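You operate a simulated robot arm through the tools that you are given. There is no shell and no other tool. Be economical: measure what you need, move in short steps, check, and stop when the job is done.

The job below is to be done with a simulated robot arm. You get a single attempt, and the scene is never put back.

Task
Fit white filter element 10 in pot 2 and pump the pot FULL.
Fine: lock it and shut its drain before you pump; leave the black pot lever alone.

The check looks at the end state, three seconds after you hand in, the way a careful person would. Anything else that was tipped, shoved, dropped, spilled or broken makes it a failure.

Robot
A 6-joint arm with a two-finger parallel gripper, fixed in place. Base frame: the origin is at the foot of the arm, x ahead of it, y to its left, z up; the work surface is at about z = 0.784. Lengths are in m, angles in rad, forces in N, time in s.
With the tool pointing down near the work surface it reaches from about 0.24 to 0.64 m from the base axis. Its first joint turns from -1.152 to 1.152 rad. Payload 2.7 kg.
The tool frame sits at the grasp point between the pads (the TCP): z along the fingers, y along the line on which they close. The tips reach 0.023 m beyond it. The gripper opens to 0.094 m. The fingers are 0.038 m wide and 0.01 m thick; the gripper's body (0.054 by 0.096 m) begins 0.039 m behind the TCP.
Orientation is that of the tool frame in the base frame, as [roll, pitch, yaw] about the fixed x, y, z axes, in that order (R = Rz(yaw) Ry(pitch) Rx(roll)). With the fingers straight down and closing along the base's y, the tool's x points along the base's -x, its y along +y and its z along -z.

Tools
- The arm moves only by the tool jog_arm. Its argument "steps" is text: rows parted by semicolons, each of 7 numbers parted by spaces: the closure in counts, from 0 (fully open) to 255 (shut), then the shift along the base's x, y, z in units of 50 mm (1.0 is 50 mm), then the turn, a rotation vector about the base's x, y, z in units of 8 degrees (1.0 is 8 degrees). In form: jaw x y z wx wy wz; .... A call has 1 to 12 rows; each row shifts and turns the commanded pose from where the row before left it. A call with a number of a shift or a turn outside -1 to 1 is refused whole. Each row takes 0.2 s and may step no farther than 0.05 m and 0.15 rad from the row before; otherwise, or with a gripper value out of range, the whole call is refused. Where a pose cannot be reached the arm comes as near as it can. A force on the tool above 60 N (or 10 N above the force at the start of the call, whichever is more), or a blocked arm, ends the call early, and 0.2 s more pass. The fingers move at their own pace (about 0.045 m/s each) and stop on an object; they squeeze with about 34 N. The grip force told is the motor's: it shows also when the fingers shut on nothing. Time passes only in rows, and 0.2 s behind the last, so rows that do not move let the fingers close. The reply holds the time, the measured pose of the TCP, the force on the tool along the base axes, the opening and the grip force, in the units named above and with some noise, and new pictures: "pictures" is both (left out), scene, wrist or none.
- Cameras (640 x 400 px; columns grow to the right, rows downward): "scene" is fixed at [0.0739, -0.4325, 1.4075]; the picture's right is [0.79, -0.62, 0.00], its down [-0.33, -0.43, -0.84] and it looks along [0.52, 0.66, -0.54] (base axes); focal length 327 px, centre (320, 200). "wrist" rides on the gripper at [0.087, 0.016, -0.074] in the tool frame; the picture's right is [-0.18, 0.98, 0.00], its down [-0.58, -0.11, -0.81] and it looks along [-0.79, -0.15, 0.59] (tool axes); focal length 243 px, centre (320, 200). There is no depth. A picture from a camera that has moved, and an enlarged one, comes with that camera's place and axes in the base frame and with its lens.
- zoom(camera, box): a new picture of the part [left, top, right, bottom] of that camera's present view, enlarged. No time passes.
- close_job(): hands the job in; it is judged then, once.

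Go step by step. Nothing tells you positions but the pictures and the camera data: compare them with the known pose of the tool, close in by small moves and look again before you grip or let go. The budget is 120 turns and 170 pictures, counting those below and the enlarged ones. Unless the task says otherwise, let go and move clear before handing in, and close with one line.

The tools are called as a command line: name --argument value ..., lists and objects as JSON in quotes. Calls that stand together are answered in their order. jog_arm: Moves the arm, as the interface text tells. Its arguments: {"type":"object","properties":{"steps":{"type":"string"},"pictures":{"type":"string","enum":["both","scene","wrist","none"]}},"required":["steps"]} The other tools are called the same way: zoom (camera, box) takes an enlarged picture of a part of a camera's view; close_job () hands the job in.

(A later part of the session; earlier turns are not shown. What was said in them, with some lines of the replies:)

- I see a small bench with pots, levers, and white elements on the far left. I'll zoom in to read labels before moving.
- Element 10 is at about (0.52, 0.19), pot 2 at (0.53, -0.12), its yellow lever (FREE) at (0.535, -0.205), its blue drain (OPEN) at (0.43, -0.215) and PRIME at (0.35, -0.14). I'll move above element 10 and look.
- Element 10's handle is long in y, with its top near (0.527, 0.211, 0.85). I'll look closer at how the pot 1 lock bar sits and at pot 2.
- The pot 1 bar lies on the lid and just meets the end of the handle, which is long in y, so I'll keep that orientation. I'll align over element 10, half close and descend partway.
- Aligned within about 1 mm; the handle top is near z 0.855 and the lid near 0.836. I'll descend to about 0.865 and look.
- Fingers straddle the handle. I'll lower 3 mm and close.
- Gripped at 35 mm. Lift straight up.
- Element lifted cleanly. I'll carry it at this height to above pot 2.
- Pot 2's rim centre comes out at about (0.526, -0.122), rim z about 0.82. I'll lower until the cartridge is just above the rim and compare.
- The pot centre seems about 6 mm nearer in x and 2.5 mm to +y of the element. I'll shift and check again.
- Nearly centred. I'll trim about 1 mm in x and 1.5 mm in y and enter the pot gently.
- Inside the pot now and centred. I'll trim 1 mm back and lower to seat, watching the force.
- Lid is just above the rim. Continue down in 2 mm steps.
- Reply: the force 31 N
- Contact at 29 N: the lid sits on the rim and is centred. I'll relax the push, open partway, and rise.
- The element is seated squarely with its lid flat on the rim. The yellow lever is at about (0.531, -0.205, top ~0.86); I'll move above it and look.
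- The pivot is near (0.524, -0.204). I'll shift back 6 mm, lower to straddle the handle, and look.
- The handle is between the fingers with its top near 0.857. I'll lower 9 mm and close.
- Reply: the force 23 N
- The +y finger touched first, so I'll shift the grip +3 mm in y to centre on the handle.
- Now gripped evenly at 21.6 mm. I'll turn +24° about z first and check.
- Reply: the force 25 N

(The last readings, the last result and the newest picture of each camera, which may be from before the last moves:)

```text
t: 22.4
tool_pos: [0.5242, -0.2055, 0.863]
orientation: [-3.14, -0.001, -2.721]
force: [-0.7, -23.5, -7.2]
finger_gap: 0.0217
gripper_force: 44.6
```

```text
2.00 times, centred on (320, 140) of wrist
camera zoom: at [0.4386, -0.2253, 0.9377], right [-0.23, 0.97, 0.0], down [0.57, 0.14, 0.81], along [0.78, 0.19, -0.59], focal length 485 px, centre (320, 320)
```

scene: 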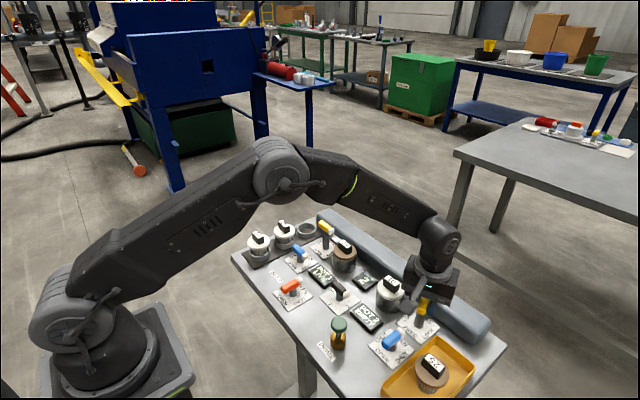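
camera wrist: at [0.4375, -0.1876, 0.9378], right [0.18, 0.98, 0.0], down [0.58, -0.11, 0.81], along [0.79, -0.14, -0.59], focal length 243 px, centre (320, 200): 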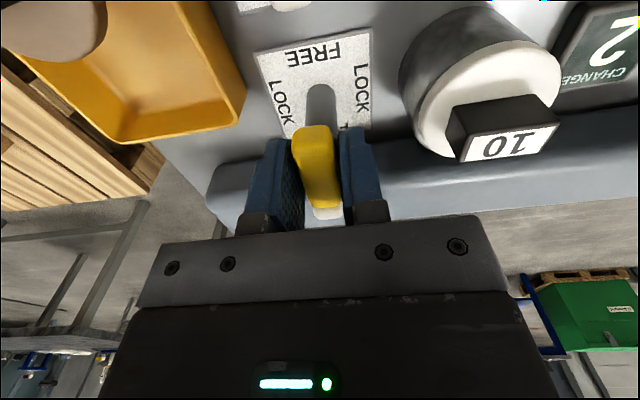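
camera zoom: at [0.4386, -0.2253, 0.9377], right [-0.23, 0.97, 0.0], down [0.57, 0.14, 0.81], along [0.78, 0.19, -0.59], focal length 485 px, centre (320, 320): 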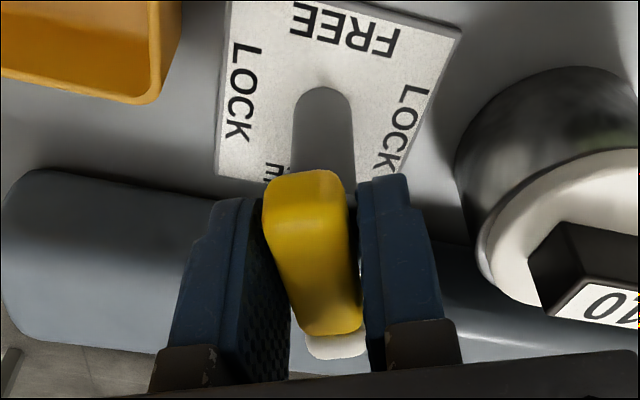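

The lever turns with the grip; the drift shows the pivot about 9 mm farther in x than my grip. I'll follow that arc onward.

jog_arm --steps "255 0.016 -0.07 0 0 0 0;255 0.012 -0.022 0 0 0 1;255 0.015 -0.02 0 0 0 1;255 0.018 -0.018 0 0 0 1;255 0.02 -0.015 0 0 0 1;255 0 0 0 0 0 0" --pictures "scene"

zoom --camera "scene" --box '[360, 240, 488, 320]'

```text
t: 23.8
tool_pos: [0.5264, -0.2065, 0.8629]
orientation: [3.13, 0.0, -2.16]
force: [-33.1, 26.5, 29.0]
finger_gap: 0.0219
gripper_force: 45.4
```

scene: 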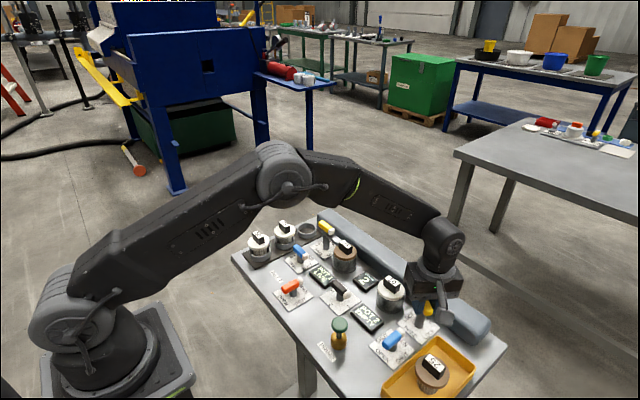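

```text
5.00 times, centred on (424, 280) of scene
camera zoom: at [0.0727, -0.4317, 1.4078], right [0.79, -0.62, 0.0], down [-0.33, -0.43, -0.84], along [0.52, 0.66, -0.54], focal length 1635 px, centre (-200, -200)
```

zoom: 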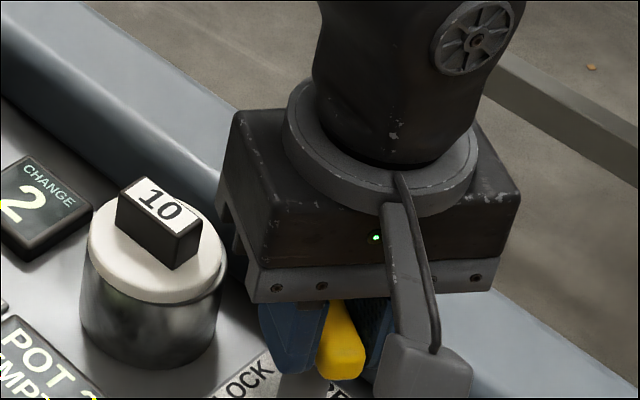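

Turned 56° with some sideways load; the pivot is nearer (0.529, -0.2035). I'll relax sideways about 2.5 mm and continue in small turns.

jog_arm --steps "255 -0.04 0.028 0.02 0 0 0;255 0 0 0 0 0 0;255 0.016 -0.008 0 0 0 1;255 0.016 -0.008 0 0 0 1;255 0 0 0 0 0 0" --pictures "wrist"

zoom --camera "scene" --box '[360, 240, 488, 320]'

```text
t: 25.0
tool_pos: [0.5266, -0.2079, 0.863]
orientation: [3.133, 0.003, -1.883]
force: [-16.3, 27.0, 4.2]
finger_gap: 0.0217
gripper_force: 45.6
camera wrist: at [0.4856, -0.285, 0.9375], right [-0.88, 0.48, 0.01], down [0.29, 0.52, 0.81], along [0.38, 0.71, -0.59], focal length 243 px, centre (320, 200)
```

wrist: 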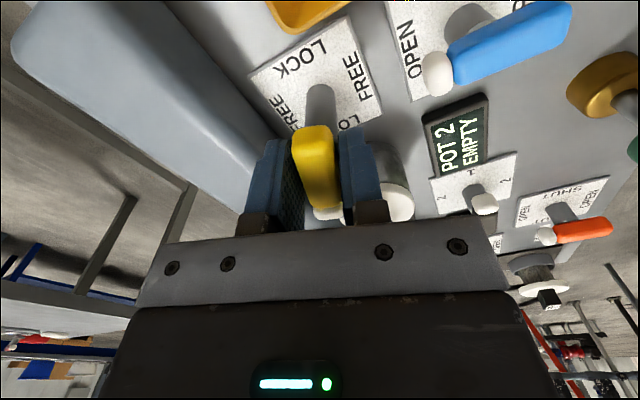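

```text
5.00 times, centred on (424, 280) of scene
camera zoom: at [0.0735, -0.4318, 1.4077], right [0.79, -0.62, 0.0], down [-0.33, -0.43, -0.84], along [0.52, 0.66, -0.54], focal length 1635 px, centre (-200, -200)
```

zoom: 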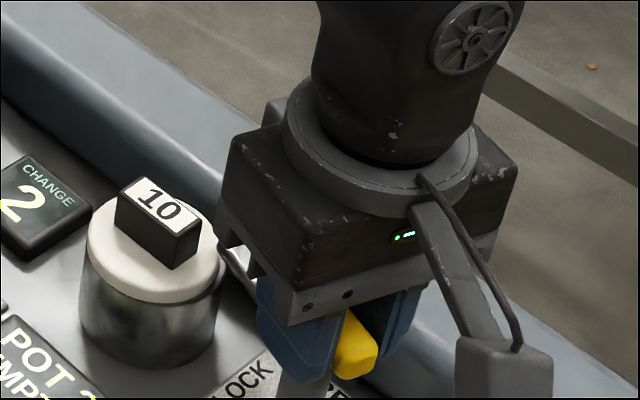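

72° reached and the lever follows. Ease the load slightly and finish the last 18°.

jog_arm --steps "255 -0.03 0.03 0 0 0 0;255 0.005 0 0 0 0 1;255 0.005 0 0 0 0 1;255 0 0 0 0 0 0.25;255 0 0 0 0 0 0" --pictures "wrist"

zoom --camera "scene" --box '[360, 240, 488, 320]'

```text
t: 26.2
tool_pos: [0.529, -0.2073, 0.8635]
orientation: [-3.139, 0.0, -1.57]
force: [20.7, 1.1, -25.9]
finger_gap: 0.022
gripper_force: 45.2
camera wrist: at [0.5119, -0.294, 0.9376], right [-0.98, 0.18, 0.0], down [0.11, 0.58, 0.81], along [0.15, 0.79, -0.59], focal length 243 px, centre (320, 200)
```

wrist: 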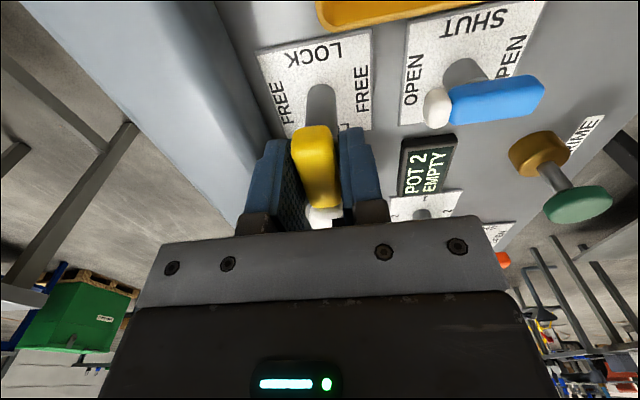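

```text
5.00 times, centred on (424, 280) of scene
camera zoom: at [0.0749, -0.4327, 1.4074], right [0.79, -0.62, 0.0], down [-0.33, -0.43, -0.84], along [0.52, 0.66, -0.54], focal length 1635 px, centre (-200, -200)
```

zoom: 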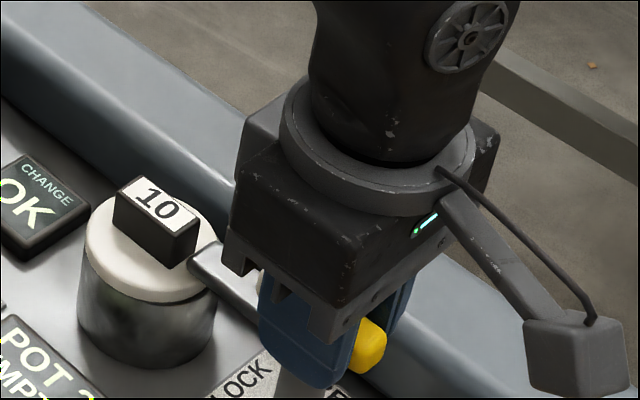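

The bar now overlaps the lid and the CHANGE display reads OK, so the lock is made. I'll open slightly and rise.

jog_arm --steps "255 0.02 0 -0.02 0 0 0;150 0 0 0 0 0 0;150 0 0 0 0 0 0;150 0 0 0.3 0 0 0;150 0 0 0.5 0 0 0;150 0 0 0.7 0 0 0;150 0 0 0 0 0 0"

zoom --camera "scene" --box '[340, 260, 500, 360]'

zoom --camera "wrist" --box '[220, 0, 540, 200]'

```text
t: 27.8
tool_pos: [0.5269, -0.2077, 0.9383]
orientation: [3.141, 0.0, -1.57]
force: [-1.0, -0.2, 0.4]
finger_gap: 0.0387
gripper_force: 0.1
camera wrist: at [0.511, -0.294, 1.013], right [-0.98, 0.18, 0.0], down [0.11, 0.58, 0.81], along [0.15, 0.79, -0.59], focal length 243 px, centre (320, 200)
```

scene: 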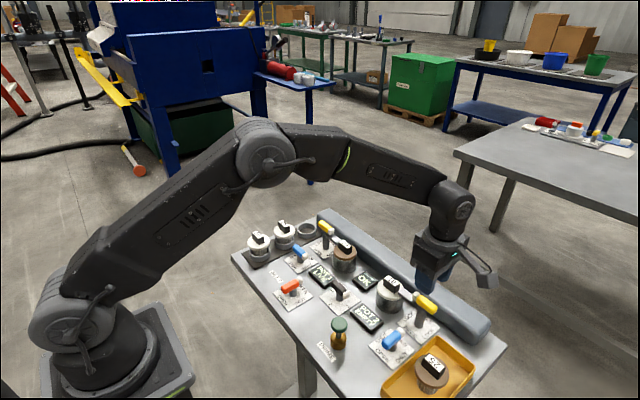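
wrist: 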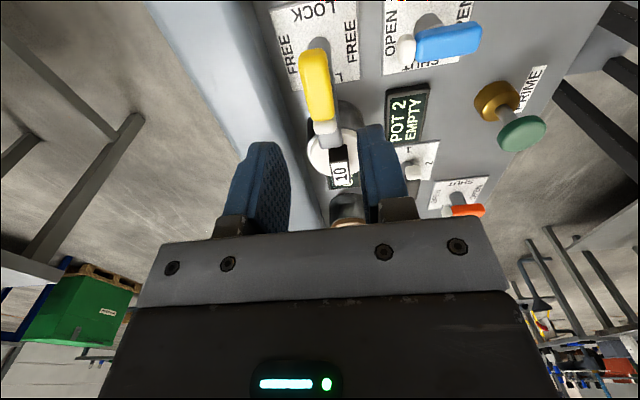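

```text
4.00 times, centred on (420, 310) of scene
camera zoom: at [0.0739, -0.4325, 1.4075], right [0.79, -0.62, 0.0], down [-0.33, -0.43, -0.84], along [0.52, 0.66, -0.54], focal length 1308 px, centre (-80, -240)
```

zoom: 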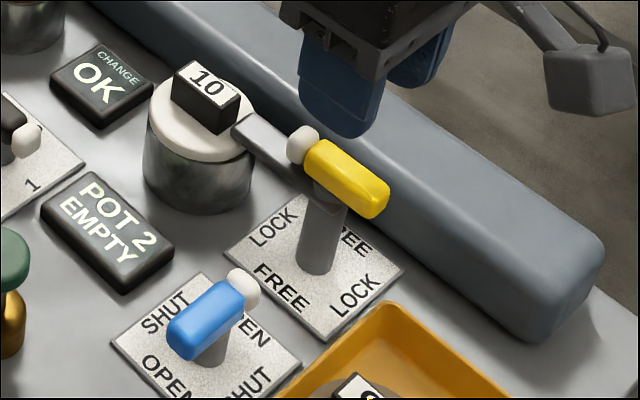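

```text
2.00 times, centred on (380, 100) of wrist
camera zoom: at [0.511, -0.294, 1.013], right [-0.98, 0.18, 0.0], down [0.11, 0.58, 0.81], along [0.15, 0.79, -0.59], focal length 485 px, centre (200, 400)
```

zoom: 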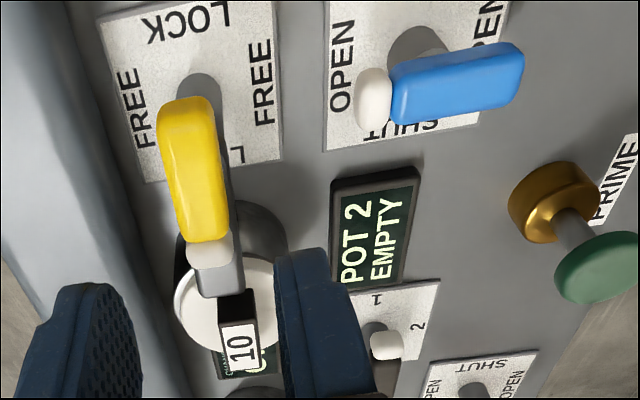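

Lock is on LOCK and the inlet is on OPEN. Next is the blue drain at about (0.441, -0.206), top ~0.83; I'll turn the tool back and move above it.

jog_arm --steps "150 0 0 0.1 0 0 -1;150 -0.17 0 0 0 0 -1;150 -0.17 0 0 0 0 -1;150 -0.17 0 0 0 0 -1;150 -0.17 0 0 0 0 -1;150 -0.17 0 0 0 0 -1;150 -0.17 0 0 0 0 -1;150 -0.17 0 0 0 0 -1;150 -0.17 0 0 0 0 -1;150 -0.17 0 0 0 0 -1;150 -0.17 0 -0.1 0 0 -1;150 0 0 -0.3 0 0 -0.25"

zoom --camera "wrist" --box '[160, 0, 480, 200]'

```text
t: 30.4
tool_pos: [0.4411, -0.2082, 0.9228]
orientation: [3.141, 0.0, 3.14]
force: [1.0, 0.2, -0.4]
finger_gap: 0.039
gripper_force: 0.0
camera wrist: at [0.3556, -0.1915, 0.9972], right [0.19, 0.98, 0.0], down [0.58, -0.11, 0.81], along [0.79, -0.15, -0.59], focal length 243 px, centre (320, 200)
```

scene: 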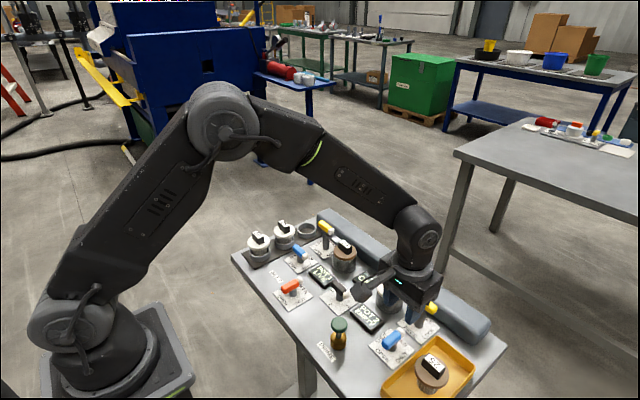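
wrist: 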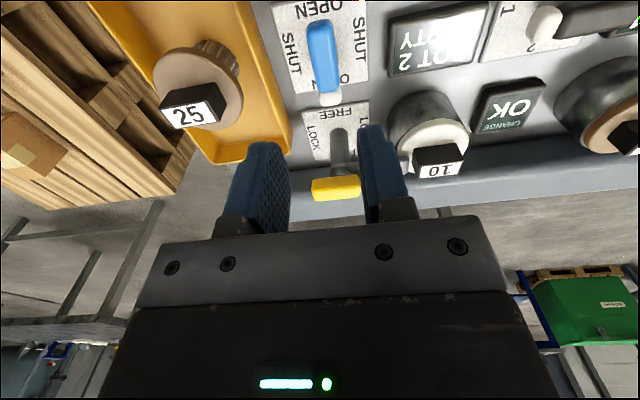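

```text
2.00 times, centred on (320, 100) of wrist
camera zoom: at [0.3556, -0.1915, 0.9972], right [0.19, 0.98, 0.0], down [0.58, -0.11, 0.81], along [0.79, -0.15, -0.59], focal length 485 px, centre (320, 400)
```

zoom: 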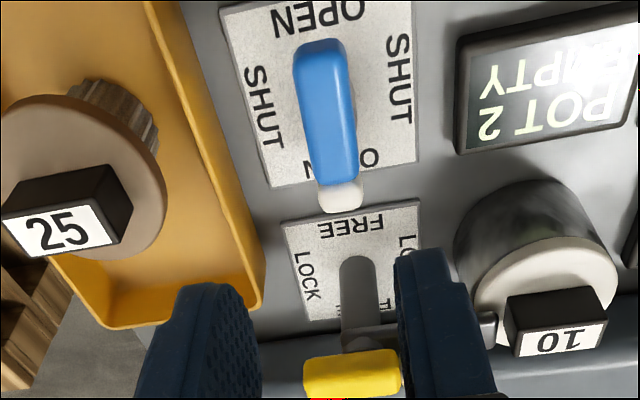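

The blue handle centre is about (0.438, -0.204, 0.815). I'll shift and descend partway to refine.

jog_arm --steps "130 -0.06 0.07 -0.5 0 0 0;130 0 0 -0.5 0 0 0;130 0 0 -0.2 0 0 0;130 0 0 0 0 0 0"

zoom --camera "wrist" --box '[160, 20, 480, 220]'

zoom --camera "scene" --box '[320, 280, 448, 360]'

```text
t: 31.4
tool_pos: [0.4391, -0.2039, 0.8634]
orientation: [-3.141, 0.0, -3.139]
force: [-0.1, -0.1, -0.3]
finger_gap: 0.0462
gripper_force: 0.0
camera wrist: at [0.3531, -0.1877, 0.938], right [0.18, 0.98, 0.0], down [0.58, -0.11, 0.81], along [0.79, -0.15, -0.59], focal length 243 px, centre (320, 200)
```

scene: 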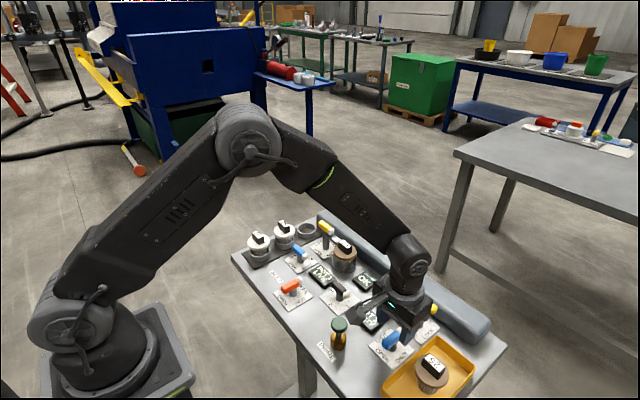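
wrist: 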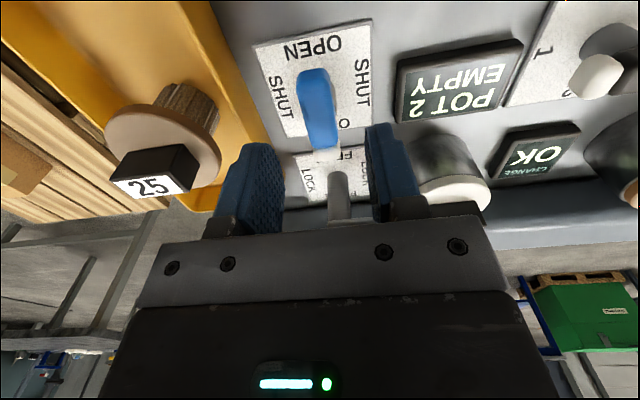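

```text
2.00 times, centred on (320, 120) of wrist
camera zoom: at [0.3531, -0.1877, 0.938], right [0.18, 0.98, 0.0], down [0.58, -0.11, 0.81], along [0.79, -0.15, -0.59], focal length 485 px, centre (320, 360)
```

zoom: 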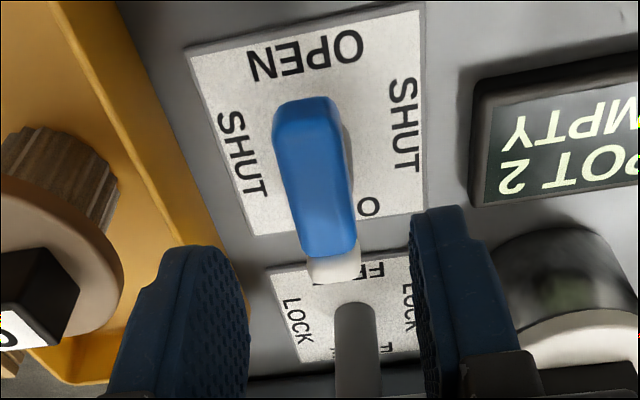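

```text
5.00 times, centred on (384, 320) of scene
camera zoom: at [0.0739, -0.4325, 1.4075], right [0.79, -0.62, 0.0], down [-0.33, -0.43, -0.84], along [0.52, 0.66, -0.54], focal length 1635 px, centre (0, -400)
```

zoom: 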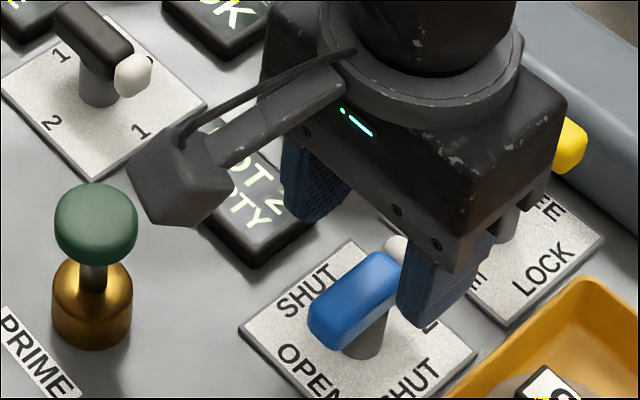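

The blue handle top is at about z 0.812. I'll descend to TCP 0.821 and close.

jog_arm --steps "130 0.02 0.03 -0.3 0 0 0;130 0 0 -0.3 0 0 0;130 0 0 -0.25 0 0 0;130 0 0 0 0 0 0" --pictures "none"

zoom --camera "wrist" --box '[160, 40, 480, 240]'

zoom --camera "scene" --box '[320, 280, 448, 360]'

```text
t: 32.4
tool_pos: [0.4407, -0.201, 0.8202]
orientation: [3.141, 0.0, -3.14]
force: [0.1, -0.7, 0.0]
finger_gap: 0.0462
gripper_force: 0.0
```

```text
2.00 times, centred on (320, 140) of wrist
camera zoom: at [0.3543, -0.1856, 0.8951], right [0.18, 0.98, 0.0], down [0.58, -0.11, 0.81], along [0.79, -0.15, -0.59], focal length 485 px, centre (320, 320)
```

zoom: 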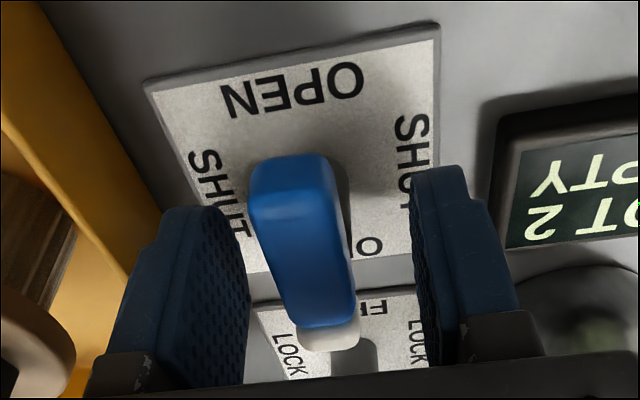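

```text
5.00 times, centred on (384, 320) of scene
camera zoom: at [0.0739, -0.4325, 1.4075], right [0.79, -0.62, 0.0], down [-0.33, -0.43, -0.84], along [0.52, 0.66, -0.54], focal length 1635 px, centre (0, -400)
```

zoom: 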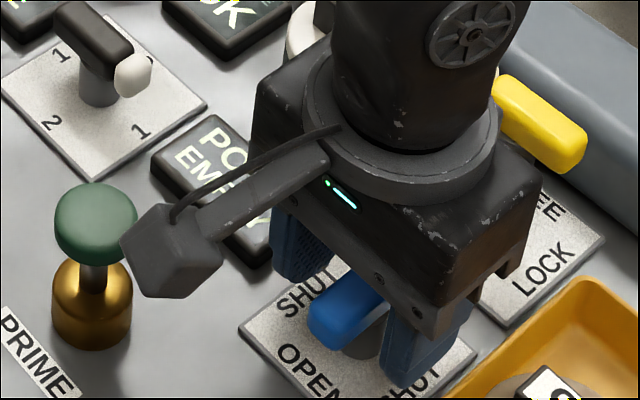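

Handle is between the fingers; I'll trim 2 mm in -y, rise 3 mm and close.

jog_arm --steps "130 0 -0.04 0.06 0 0 0;255 0 0 0 0 0 0;255 0 0 0 0 0 0;255 0 0 0 0 0 0;255 0 0 0 0 0 0" --pictures "none"

zoom --camera "wrist" --box '[160, 40, 480, 240]'

```text
t: 33.6
tool_pos: [0.4411, -0.2029, 0.8237]
orientation: [-3.141, -0.001, -3.141]
force: [0.1, 3.8, 0.9]
finger_gap: 0.0196
gripper_force: 45.0
```

```text
2.00 times, centred on (320, 140) of wrist
camera zoom: at [0.3548, -0.1872, 0.898], right [0.18, 0.98, 0.0], down [0.58, -0.11, 0.81], along [0.79, -0.15, -0.59], focal length 485 px, centre (320, 320)
```

zoom: 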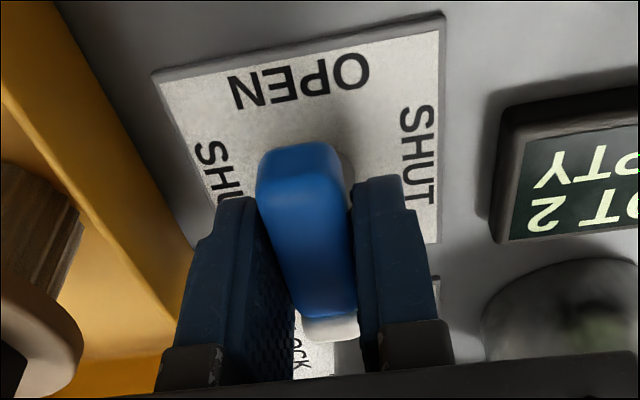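

Gripped evenly with little side load. Try a small -16° turn, matching the shut state of pot 1's drain.

jog_arm --steps "255 0 0 0 0 0 -0.5;255 0 0 0 0 0 -0.5;255 0 0 0 0 0 -1;255 0 0 0 0 0 0" --pictures "none"

zoom --camera "wrist" --box '[160, 40, 480, 240]'

```text
t: 34.6
tool_pos: [0.4401, -0.2035, 0.8237]
orientation: [3.141, 0.002, 2.863]
force: [5.2, 9.5, 0.5]
finger_gap: 0.0197
gripper_force: 44.7
```

```text
2.00 times, centred on (320, 140) of wrist
camera zoom: at [0.3625, -0.1641, 0.8979], right [0.45, 0.89, 0.0], down [0.53, -0.27, 0.81], along [0.72, -0.36, -0.59], focal length 485 px, centre (320, 320)
```

zoom: 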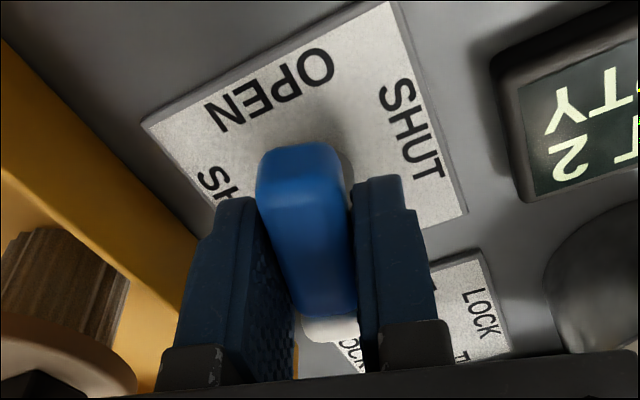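

The lever follows in that direction with low force. Continue.

jog_arm --steps "255 0.01 0.015 0 0 0 -1;255 0.01 0.01 0 0 0 -1;255 0 0 0 0 0 -1;255 0 0 0 0 0 -1;255 0 0 0 0 0 0" --pictures "none"

zoom --camera "scene" --box '[320, 280, 448, 360]'

```text
t: 35.8
tool_pos: [0.4406, -0.2041, 0.8238]
orientation: [-3.141, 0.0, 2.303]
force: [-10.7, -11.1, -0.6]
finger_gap: 0.0194
gripper_force: 44.3
```

```text
5.00 times, centred on (384, 320) of scene
camera zoom: at [0.0736, -0.4328, 1.4074], right [0.79, -0.62, 0.0], down [-0.33, -0.43, -0.84], along [0.52, 0.66, -0.54], focal length 1635 px, centre (0, -400)
```

zoom: 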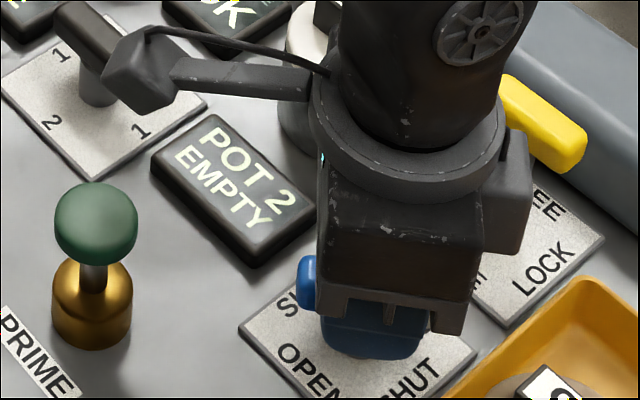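

Halfway (48°), all clear. Continue to 90°.

jog_arm --steps "255 -0.015 -0.015 0 0 0 -1;255 0 0 0 0 0 -1;255 0 0 0 0 0 -1;255 0 0 0 0 0 -1;255 0 0 0 0 0 -1;255 0 0 0 0 0 -0.25;255 0 0 0 0 0 0" --pictures "wrist"

zoom --camera "scene" --box '[320, 280, 448, 360]'

```text
t: 37.4
tool_pos: [0.4405, -0.2044, 0.8242]
orientation: [-3.139, 0.0, 1.57]
force: [-13.3, -17.1, 2.6]
finger_gap: 0.0196
gripper_force: 45.5
camera wrist: at [0.4565, -0.1179, 0.8979], right [0.98, -0.18, 0.0], down [-0.11, -0.58, 0.81], along [-0.15, -0.79, -0.59], focal length 243 px, centre (320, 200)
```

wrist: 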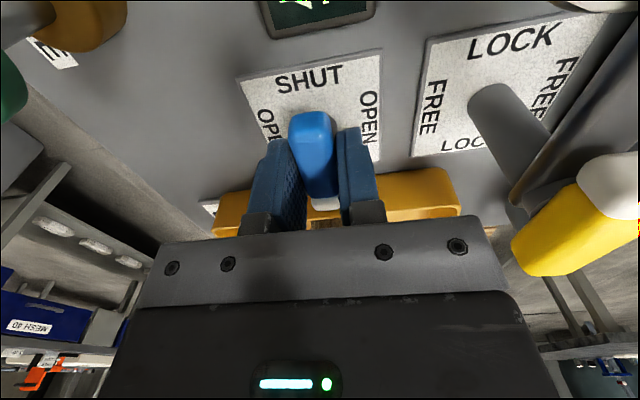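

```text
5.00 times, centred on (384, 320) of scene
camera zoom: at [0.0736, -0.4329, 1.4074], right [0.79, -0.62, 0.0], down [-0.33, -0.43, -0.84], along [0.52, 0.66, -0.54], focal length 1635 px, centre (0, -400)
```

zoom: 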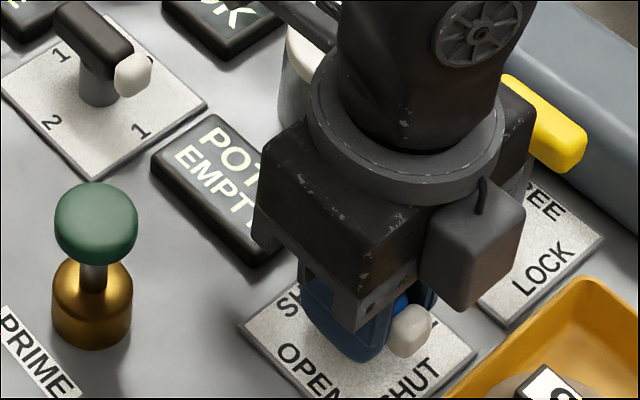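

Drain is at SHUT. Relax, open and rise.

jog_arm --steps "255 -0.01 -0.02 0 0 0 0;150 0 0 0 0 0 0;150 0 0 0 0 0 0;150 0 0 0.4 0 0 0;150 0 0 0.7 0 0 0;150 0 0 0.9 0 0 0;150 0 0 0.9 0 0 0;150 0 0 0 0 0 0"

zoom --camera "scene" --box '[310, 260, 470, 360]'

```text
t: 39.2
tool_pos: [0.4396, -0.2056, 0.965]
orientation: [-3.141, -0.001, 1.573]
force: [-0.7, 0.1, 0.4]
finger_gap: 0.0387
gripper_force: 0.1
camera wrist: at [0.456, -0.1193, 1.0398], right [0.98, -0.18, 0.0], down [-0.11, -0.58, 0.81], along [-0.15, -0.79, -0.59], focal length 243 px, centre (320, 200)
```

scene: 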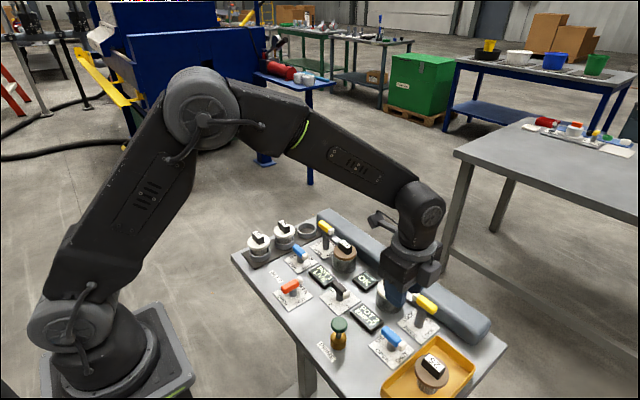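
wrist: 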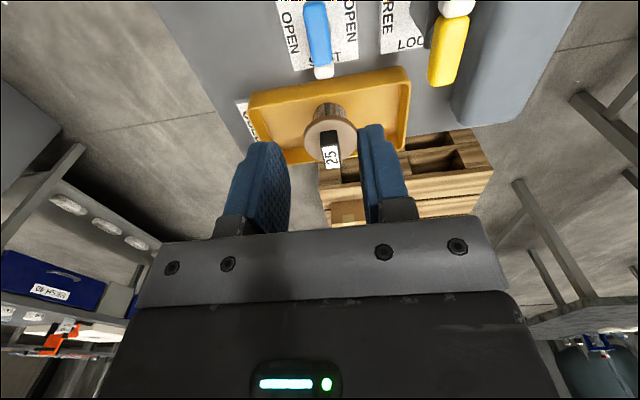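

```text
4.00 times, centred on (390, 310) of scene
camera zoom: at [0.0739, -0.4325, 1.4075], right [0.79, -0.62, 0.0], down [-0.33, -0.43, -0.84], along [0.52, 0.66, -0.54], focal length 1308 px, centre (40, -240)
```

zoom: 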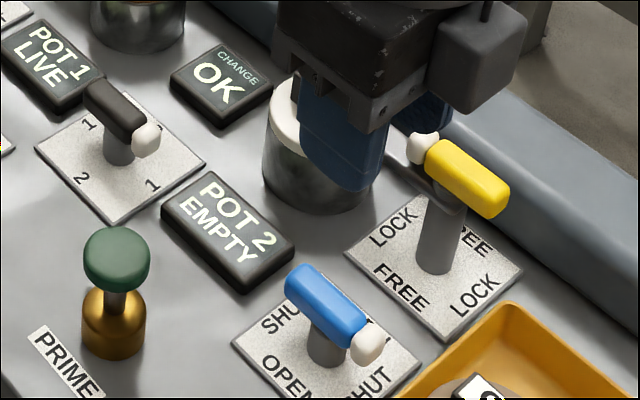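

Drain reads SHUT, lock LOCK. Now the PRIME knob at about (0.364, -0.131, top ~0.85); I'll close the fingers and move above it.

jog_arm --steps "255 -0.5 0.5 0 0 0 0;255 -0.5 0.5 0 0 0 0;255 -0.5 0.5 -0.3 0 0 0;255 0 0 -0.6 0 0 0;255 0 0 0 0 0 0"

zoom --camera "scene" --box '[270, 260, 430, 360]'

zoom --camera "wrist" --box '[160, 0, 480, 200]'

```text
t: 40.4
tool_pos: [0.3641, -0.1311, 0.9213]
orientation: [-3.141, -0.001, 1.572]
force: [0.6, -0.1, 0.0]
finger_gap: 0.0
gripper_force: 34.3
camera wrist: at [0.3812, -0.0445, 0.9961], right [0.98, -0.18, 0.0], down [-0.11, -0.58, 0.81], along [-0.15, -0.79, -0.59], focal length 243 px, centre (320, 200)
```

scene: 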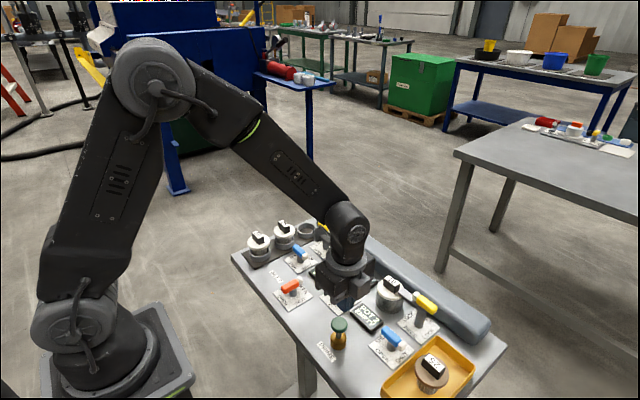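
wrist: 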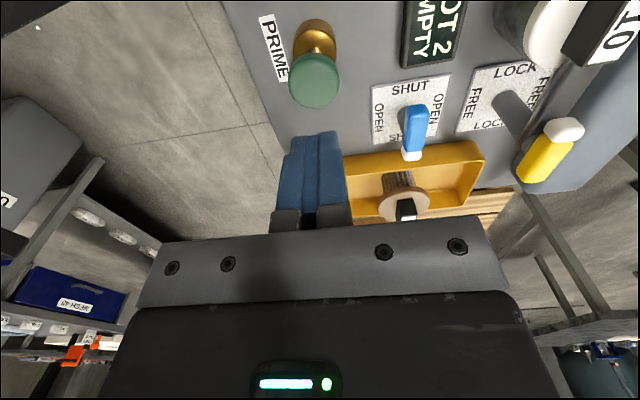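

```text
4.00 times, centred on (350, 310) of scene
camera zoom: at [0.0739, -0.4325, 1.4075], right [0.79, -0.62, 0.0], down [-0.33, -0.43, -0.84], along [0.52, 0.66, -0.54], focal length 1308 px, centre (200, -240)
```

zoom: 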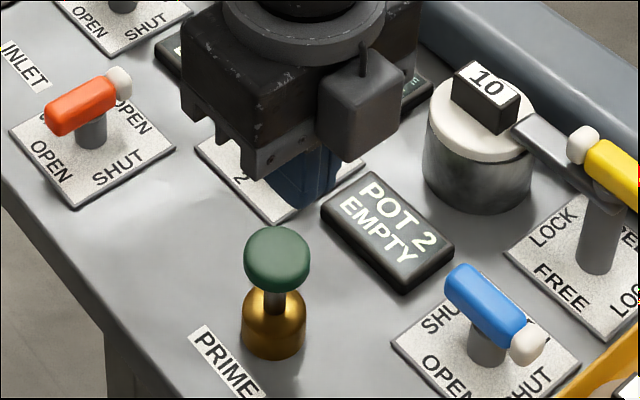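

```text
2.00 times, centred on (320, 100) of wrist
camera zoom: at [0.3812, -0.0445, 0.9961], right [0.98, -0.18, 0.0], down [-0.11, -0.58, 0.81], along [-0.15, -0.79, -0.59], focal length 485 px, centre (320, 400)
```

zoom: 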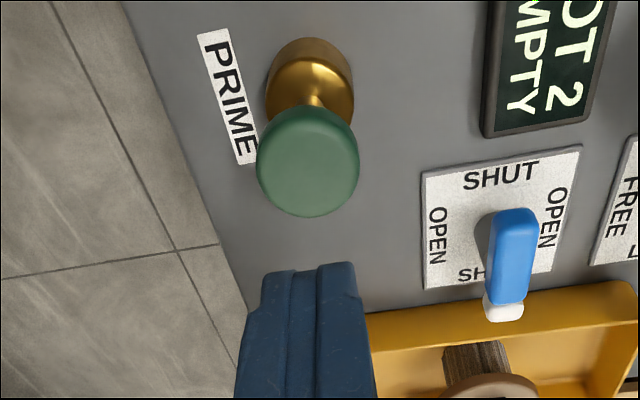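

Knob centre refined to about (0.363, -0.126). I'll trim and lower to just above it.

jog_arm --steps "255 -0.02 0.1 -0.3 0 0 0;255 0 0 -0.4 0 0 0;255 0 0 -0.2 0 0 0;255 0 0 0 0 0 0" --pictures "none"

zoom --camera "scene" --box '[290, 280, 418, 360]'

zoom --camera "wrist" --box '[160, 20, 480, 220]'

```text
t: 41.4
tool_pos: [0.3645, -0.1235, 0.8781]
orientation: [3.141, 0.0, 1.572]
force: [0.4, 0.5, 0.4]
finger_gap: 0.0002
gripper_force: 34.3
```

```text
5.00 times, centred on (354, 320) of scene
camera zoom: at [0.0739, -0.4325, 1.4075], right [0.79, -0.62, 0.0], down [-0.33, -0.43, -0.84], along [0.52, 0.66, -0.54], focal length 1635 px, centre (150, -400)
```

zoom: 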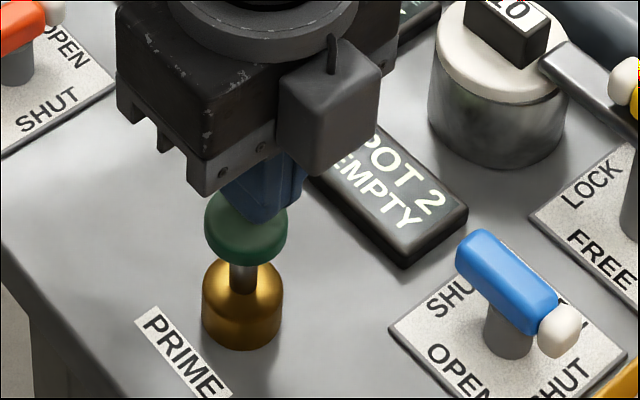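

```text
2.00 times, centred on (320, 120) of wrist
camera zoom: at [0.381, -0.0381, 0.9526], right [0.98, -0.18, 0.0], down [-0.11, -0.58, 0.81], along [-0.15, -0.79, -0.59], focal length 485 px, centre (320, 360)
```

zoom: 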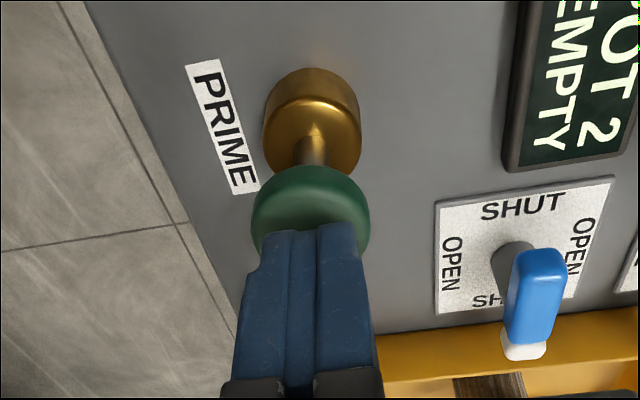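

Aligned over the knob. I'll press down gently in small steps.

jog_arm --steps "255 -0.02 0.06 -0.1 0 0 0;255 0 0 -0.1 0 0 0;255 0 0 -0.06 0 0 0;255 0 0 -0.06 0 0 0;255 0 0 0 0 0 0" --pictures "none"

zoom --camera "scene" --box '[290, 280, 418, 360]'

```text
t: 42.6
tool_pos: [0.3643, -0.1215, 0.8627]
orientation: [-3.141, 0.001, 1.571]
force: [-0.4, -0.5, 2.7]
finger_gap: 0.0
gripper_force: 34.2
```

```text
5.00 times, centred on (354, 320) of scene
camera zoom: at [0.0739, -0.4325, 1.4075], right [0.79, -0.62, 0.0], down [-0.33, -0.43, -0.84], along [0.52, 0.66, -0.54], focal length 1635 px, centre (150, -400)
```

zoom: 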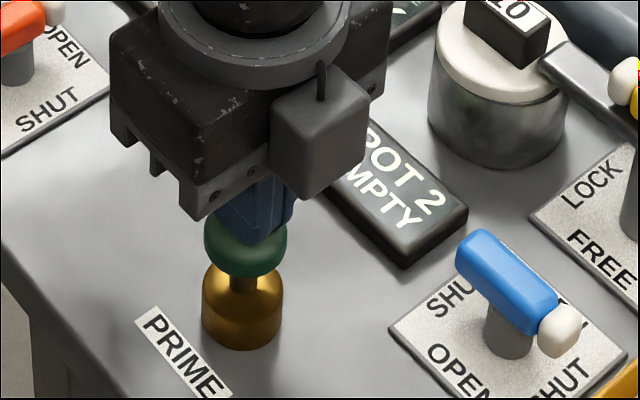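

The knob moves down with light spring force. I'll complete one stroke and release, then read the display.

jog_arm --steps "255 0 0 -0.1 0 0 0;255 0 0 -0.1 0 0 0;255 0 0 0 0 0 0" --pictures "none"

zoom --camera "scene" --box '[290, 280, 418, 360]'

```text
t: 43.4
tool_pos: [0.3638, -0.1219, 0.8531]
orientation: [3.141, 0.0, 1.572]
force: [-0.1, 0.6, 6.0]
finger_gap: 0.0001
gripper_force: 33.5
```

```text
5.00 times, centred on (354, 320) of scene
camera zoom: at [0.0738, -0.4325, 1.4075], right [0.79, -0.62, 0.0], down [-0.33, -0.43, -0.84], along [0.52, 0.66, -0.54], focal length 1635 px, centre (150, -400)
```

zoom: 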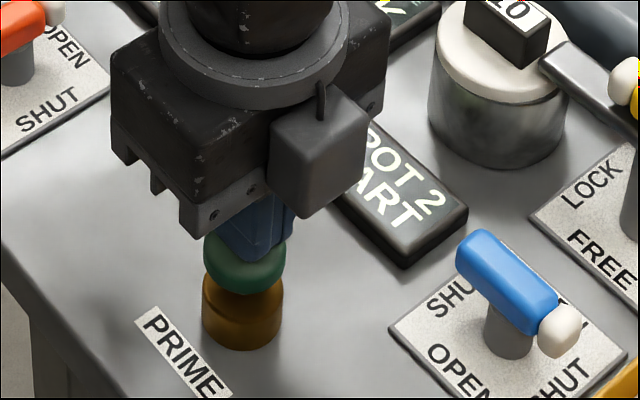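

The display now reads POT 2 PART. I'll do one more full stroke and check.

jog_arm --steps "255 0 0 0.25 0 0 0;255 0 0 0.25 0 0 0;255 0 0 0 0 0 0;255 0 0 -0.25 0 0 0;255 0 0 -0.25 0 0 0;255 0 0 0 0 0 0" --pictures "none"

zoom --camera "scene" --box '[290, 280, 418, 360]'

```text
t: 44.8
tool_pos: [0.3644, -0.1224, 0.8535]
orientation: [3.141, 0.001, 1.571]
force: [-0.6, 2.1, 5.5]
finger_gap: 0.0
gripper_force: 34.1
```

```text
5.00 times, centred on (354, 320) of scene
camera zoom: at [0.0738, -0.4324, 1.4075], right [0.79, -0.62, 0.0], down [-0.33, -0.43, -0.84], along [0.52, 0.66, -0.54], focal length 1635 px, centre (150, -400)
```

zoom: 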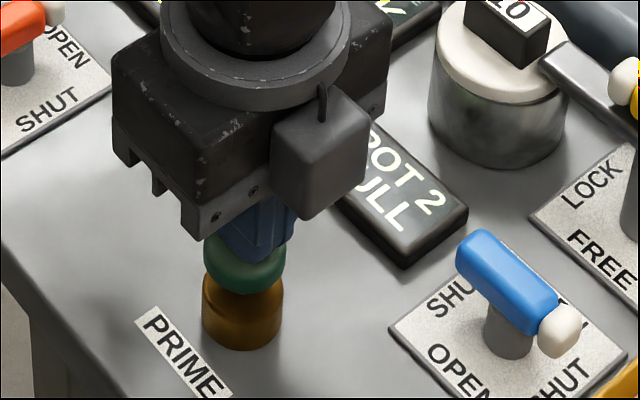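

The display shows POT 2 FULL. I'll rise clear and check everything.

jog_arm --steps "255 0 0 0.4 0 0 0;255 0 0 0.6 0 0 0;255 0 0 0.9 0 0 0;255 -0.2 0.3 0.9 0 0 0;255 -0.2 0.6 0.6 0 0 0;255 0 0.8 0.4 0 0 0;255 0 0 0 0 0 0" --pictures "scene"

zoom --camera "scene" --box '[310, 240, 502, 360]'

zoom --camera "scene" --box '[225, 200, 385, 300]'

```text
t: 46.4
tool_pos: [0.3431, -0.0345, 1.0449]
orientation: [3.141, 0.001, 1.574]
force: [-0.2, 0.5, 0.7]
finger_gap: 0.0
gripper_force: 33.8
```

scene: 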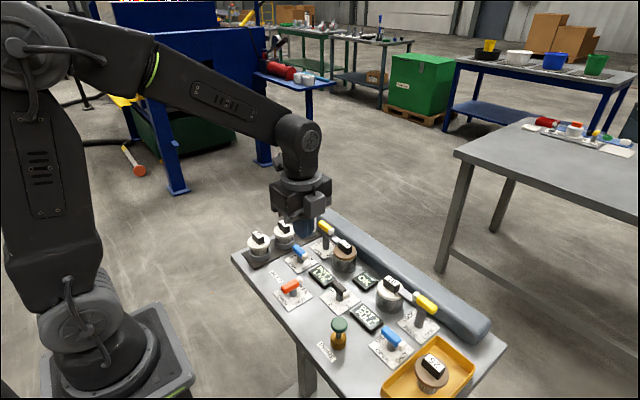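

```text
3.33 times, centred on (406, 300) of scene
camera zoom: at [0.0739, -0.4325, 1.4075], right [0.79, -0.62, 0.0], down [-0.33, -0.43, -0.84], along [0.52, 0.66, -0.54], focal length 1090 px, centre (33, -133)
```

zoom: 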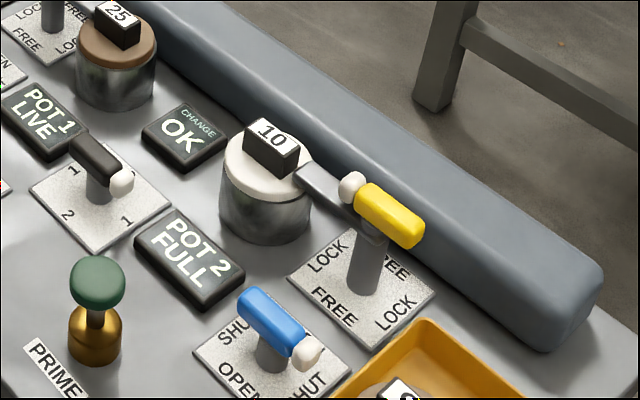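

```text
4.00 times, centred on (305, 250) of scene
camera zoom: at [0.0739, -0.4325, 1.4075], right [0.79, -0.62, 0.0], down [-0.33, -0.43, -0.84], along [0.52, 0.66, -0.54], focal length 1308 px, centre (380, 0)
```

zoom: 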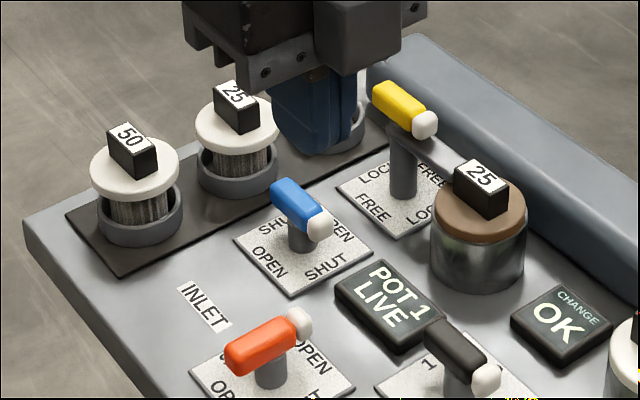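

Element 10 is locked in pot 2, the drain is shut, the display reads POT 2 FULL, and nothing else was disturbed. I'm handing in.

close_job

```text
The job is handed in.
```

The job is handed in. White filter element 10 is fitted and locked in pot 2, its drain is shut, and two pump strokes brought the display to POT 2 FULL. I left the black pot lever alone, and the final picture showed nothing else moved or spilled.
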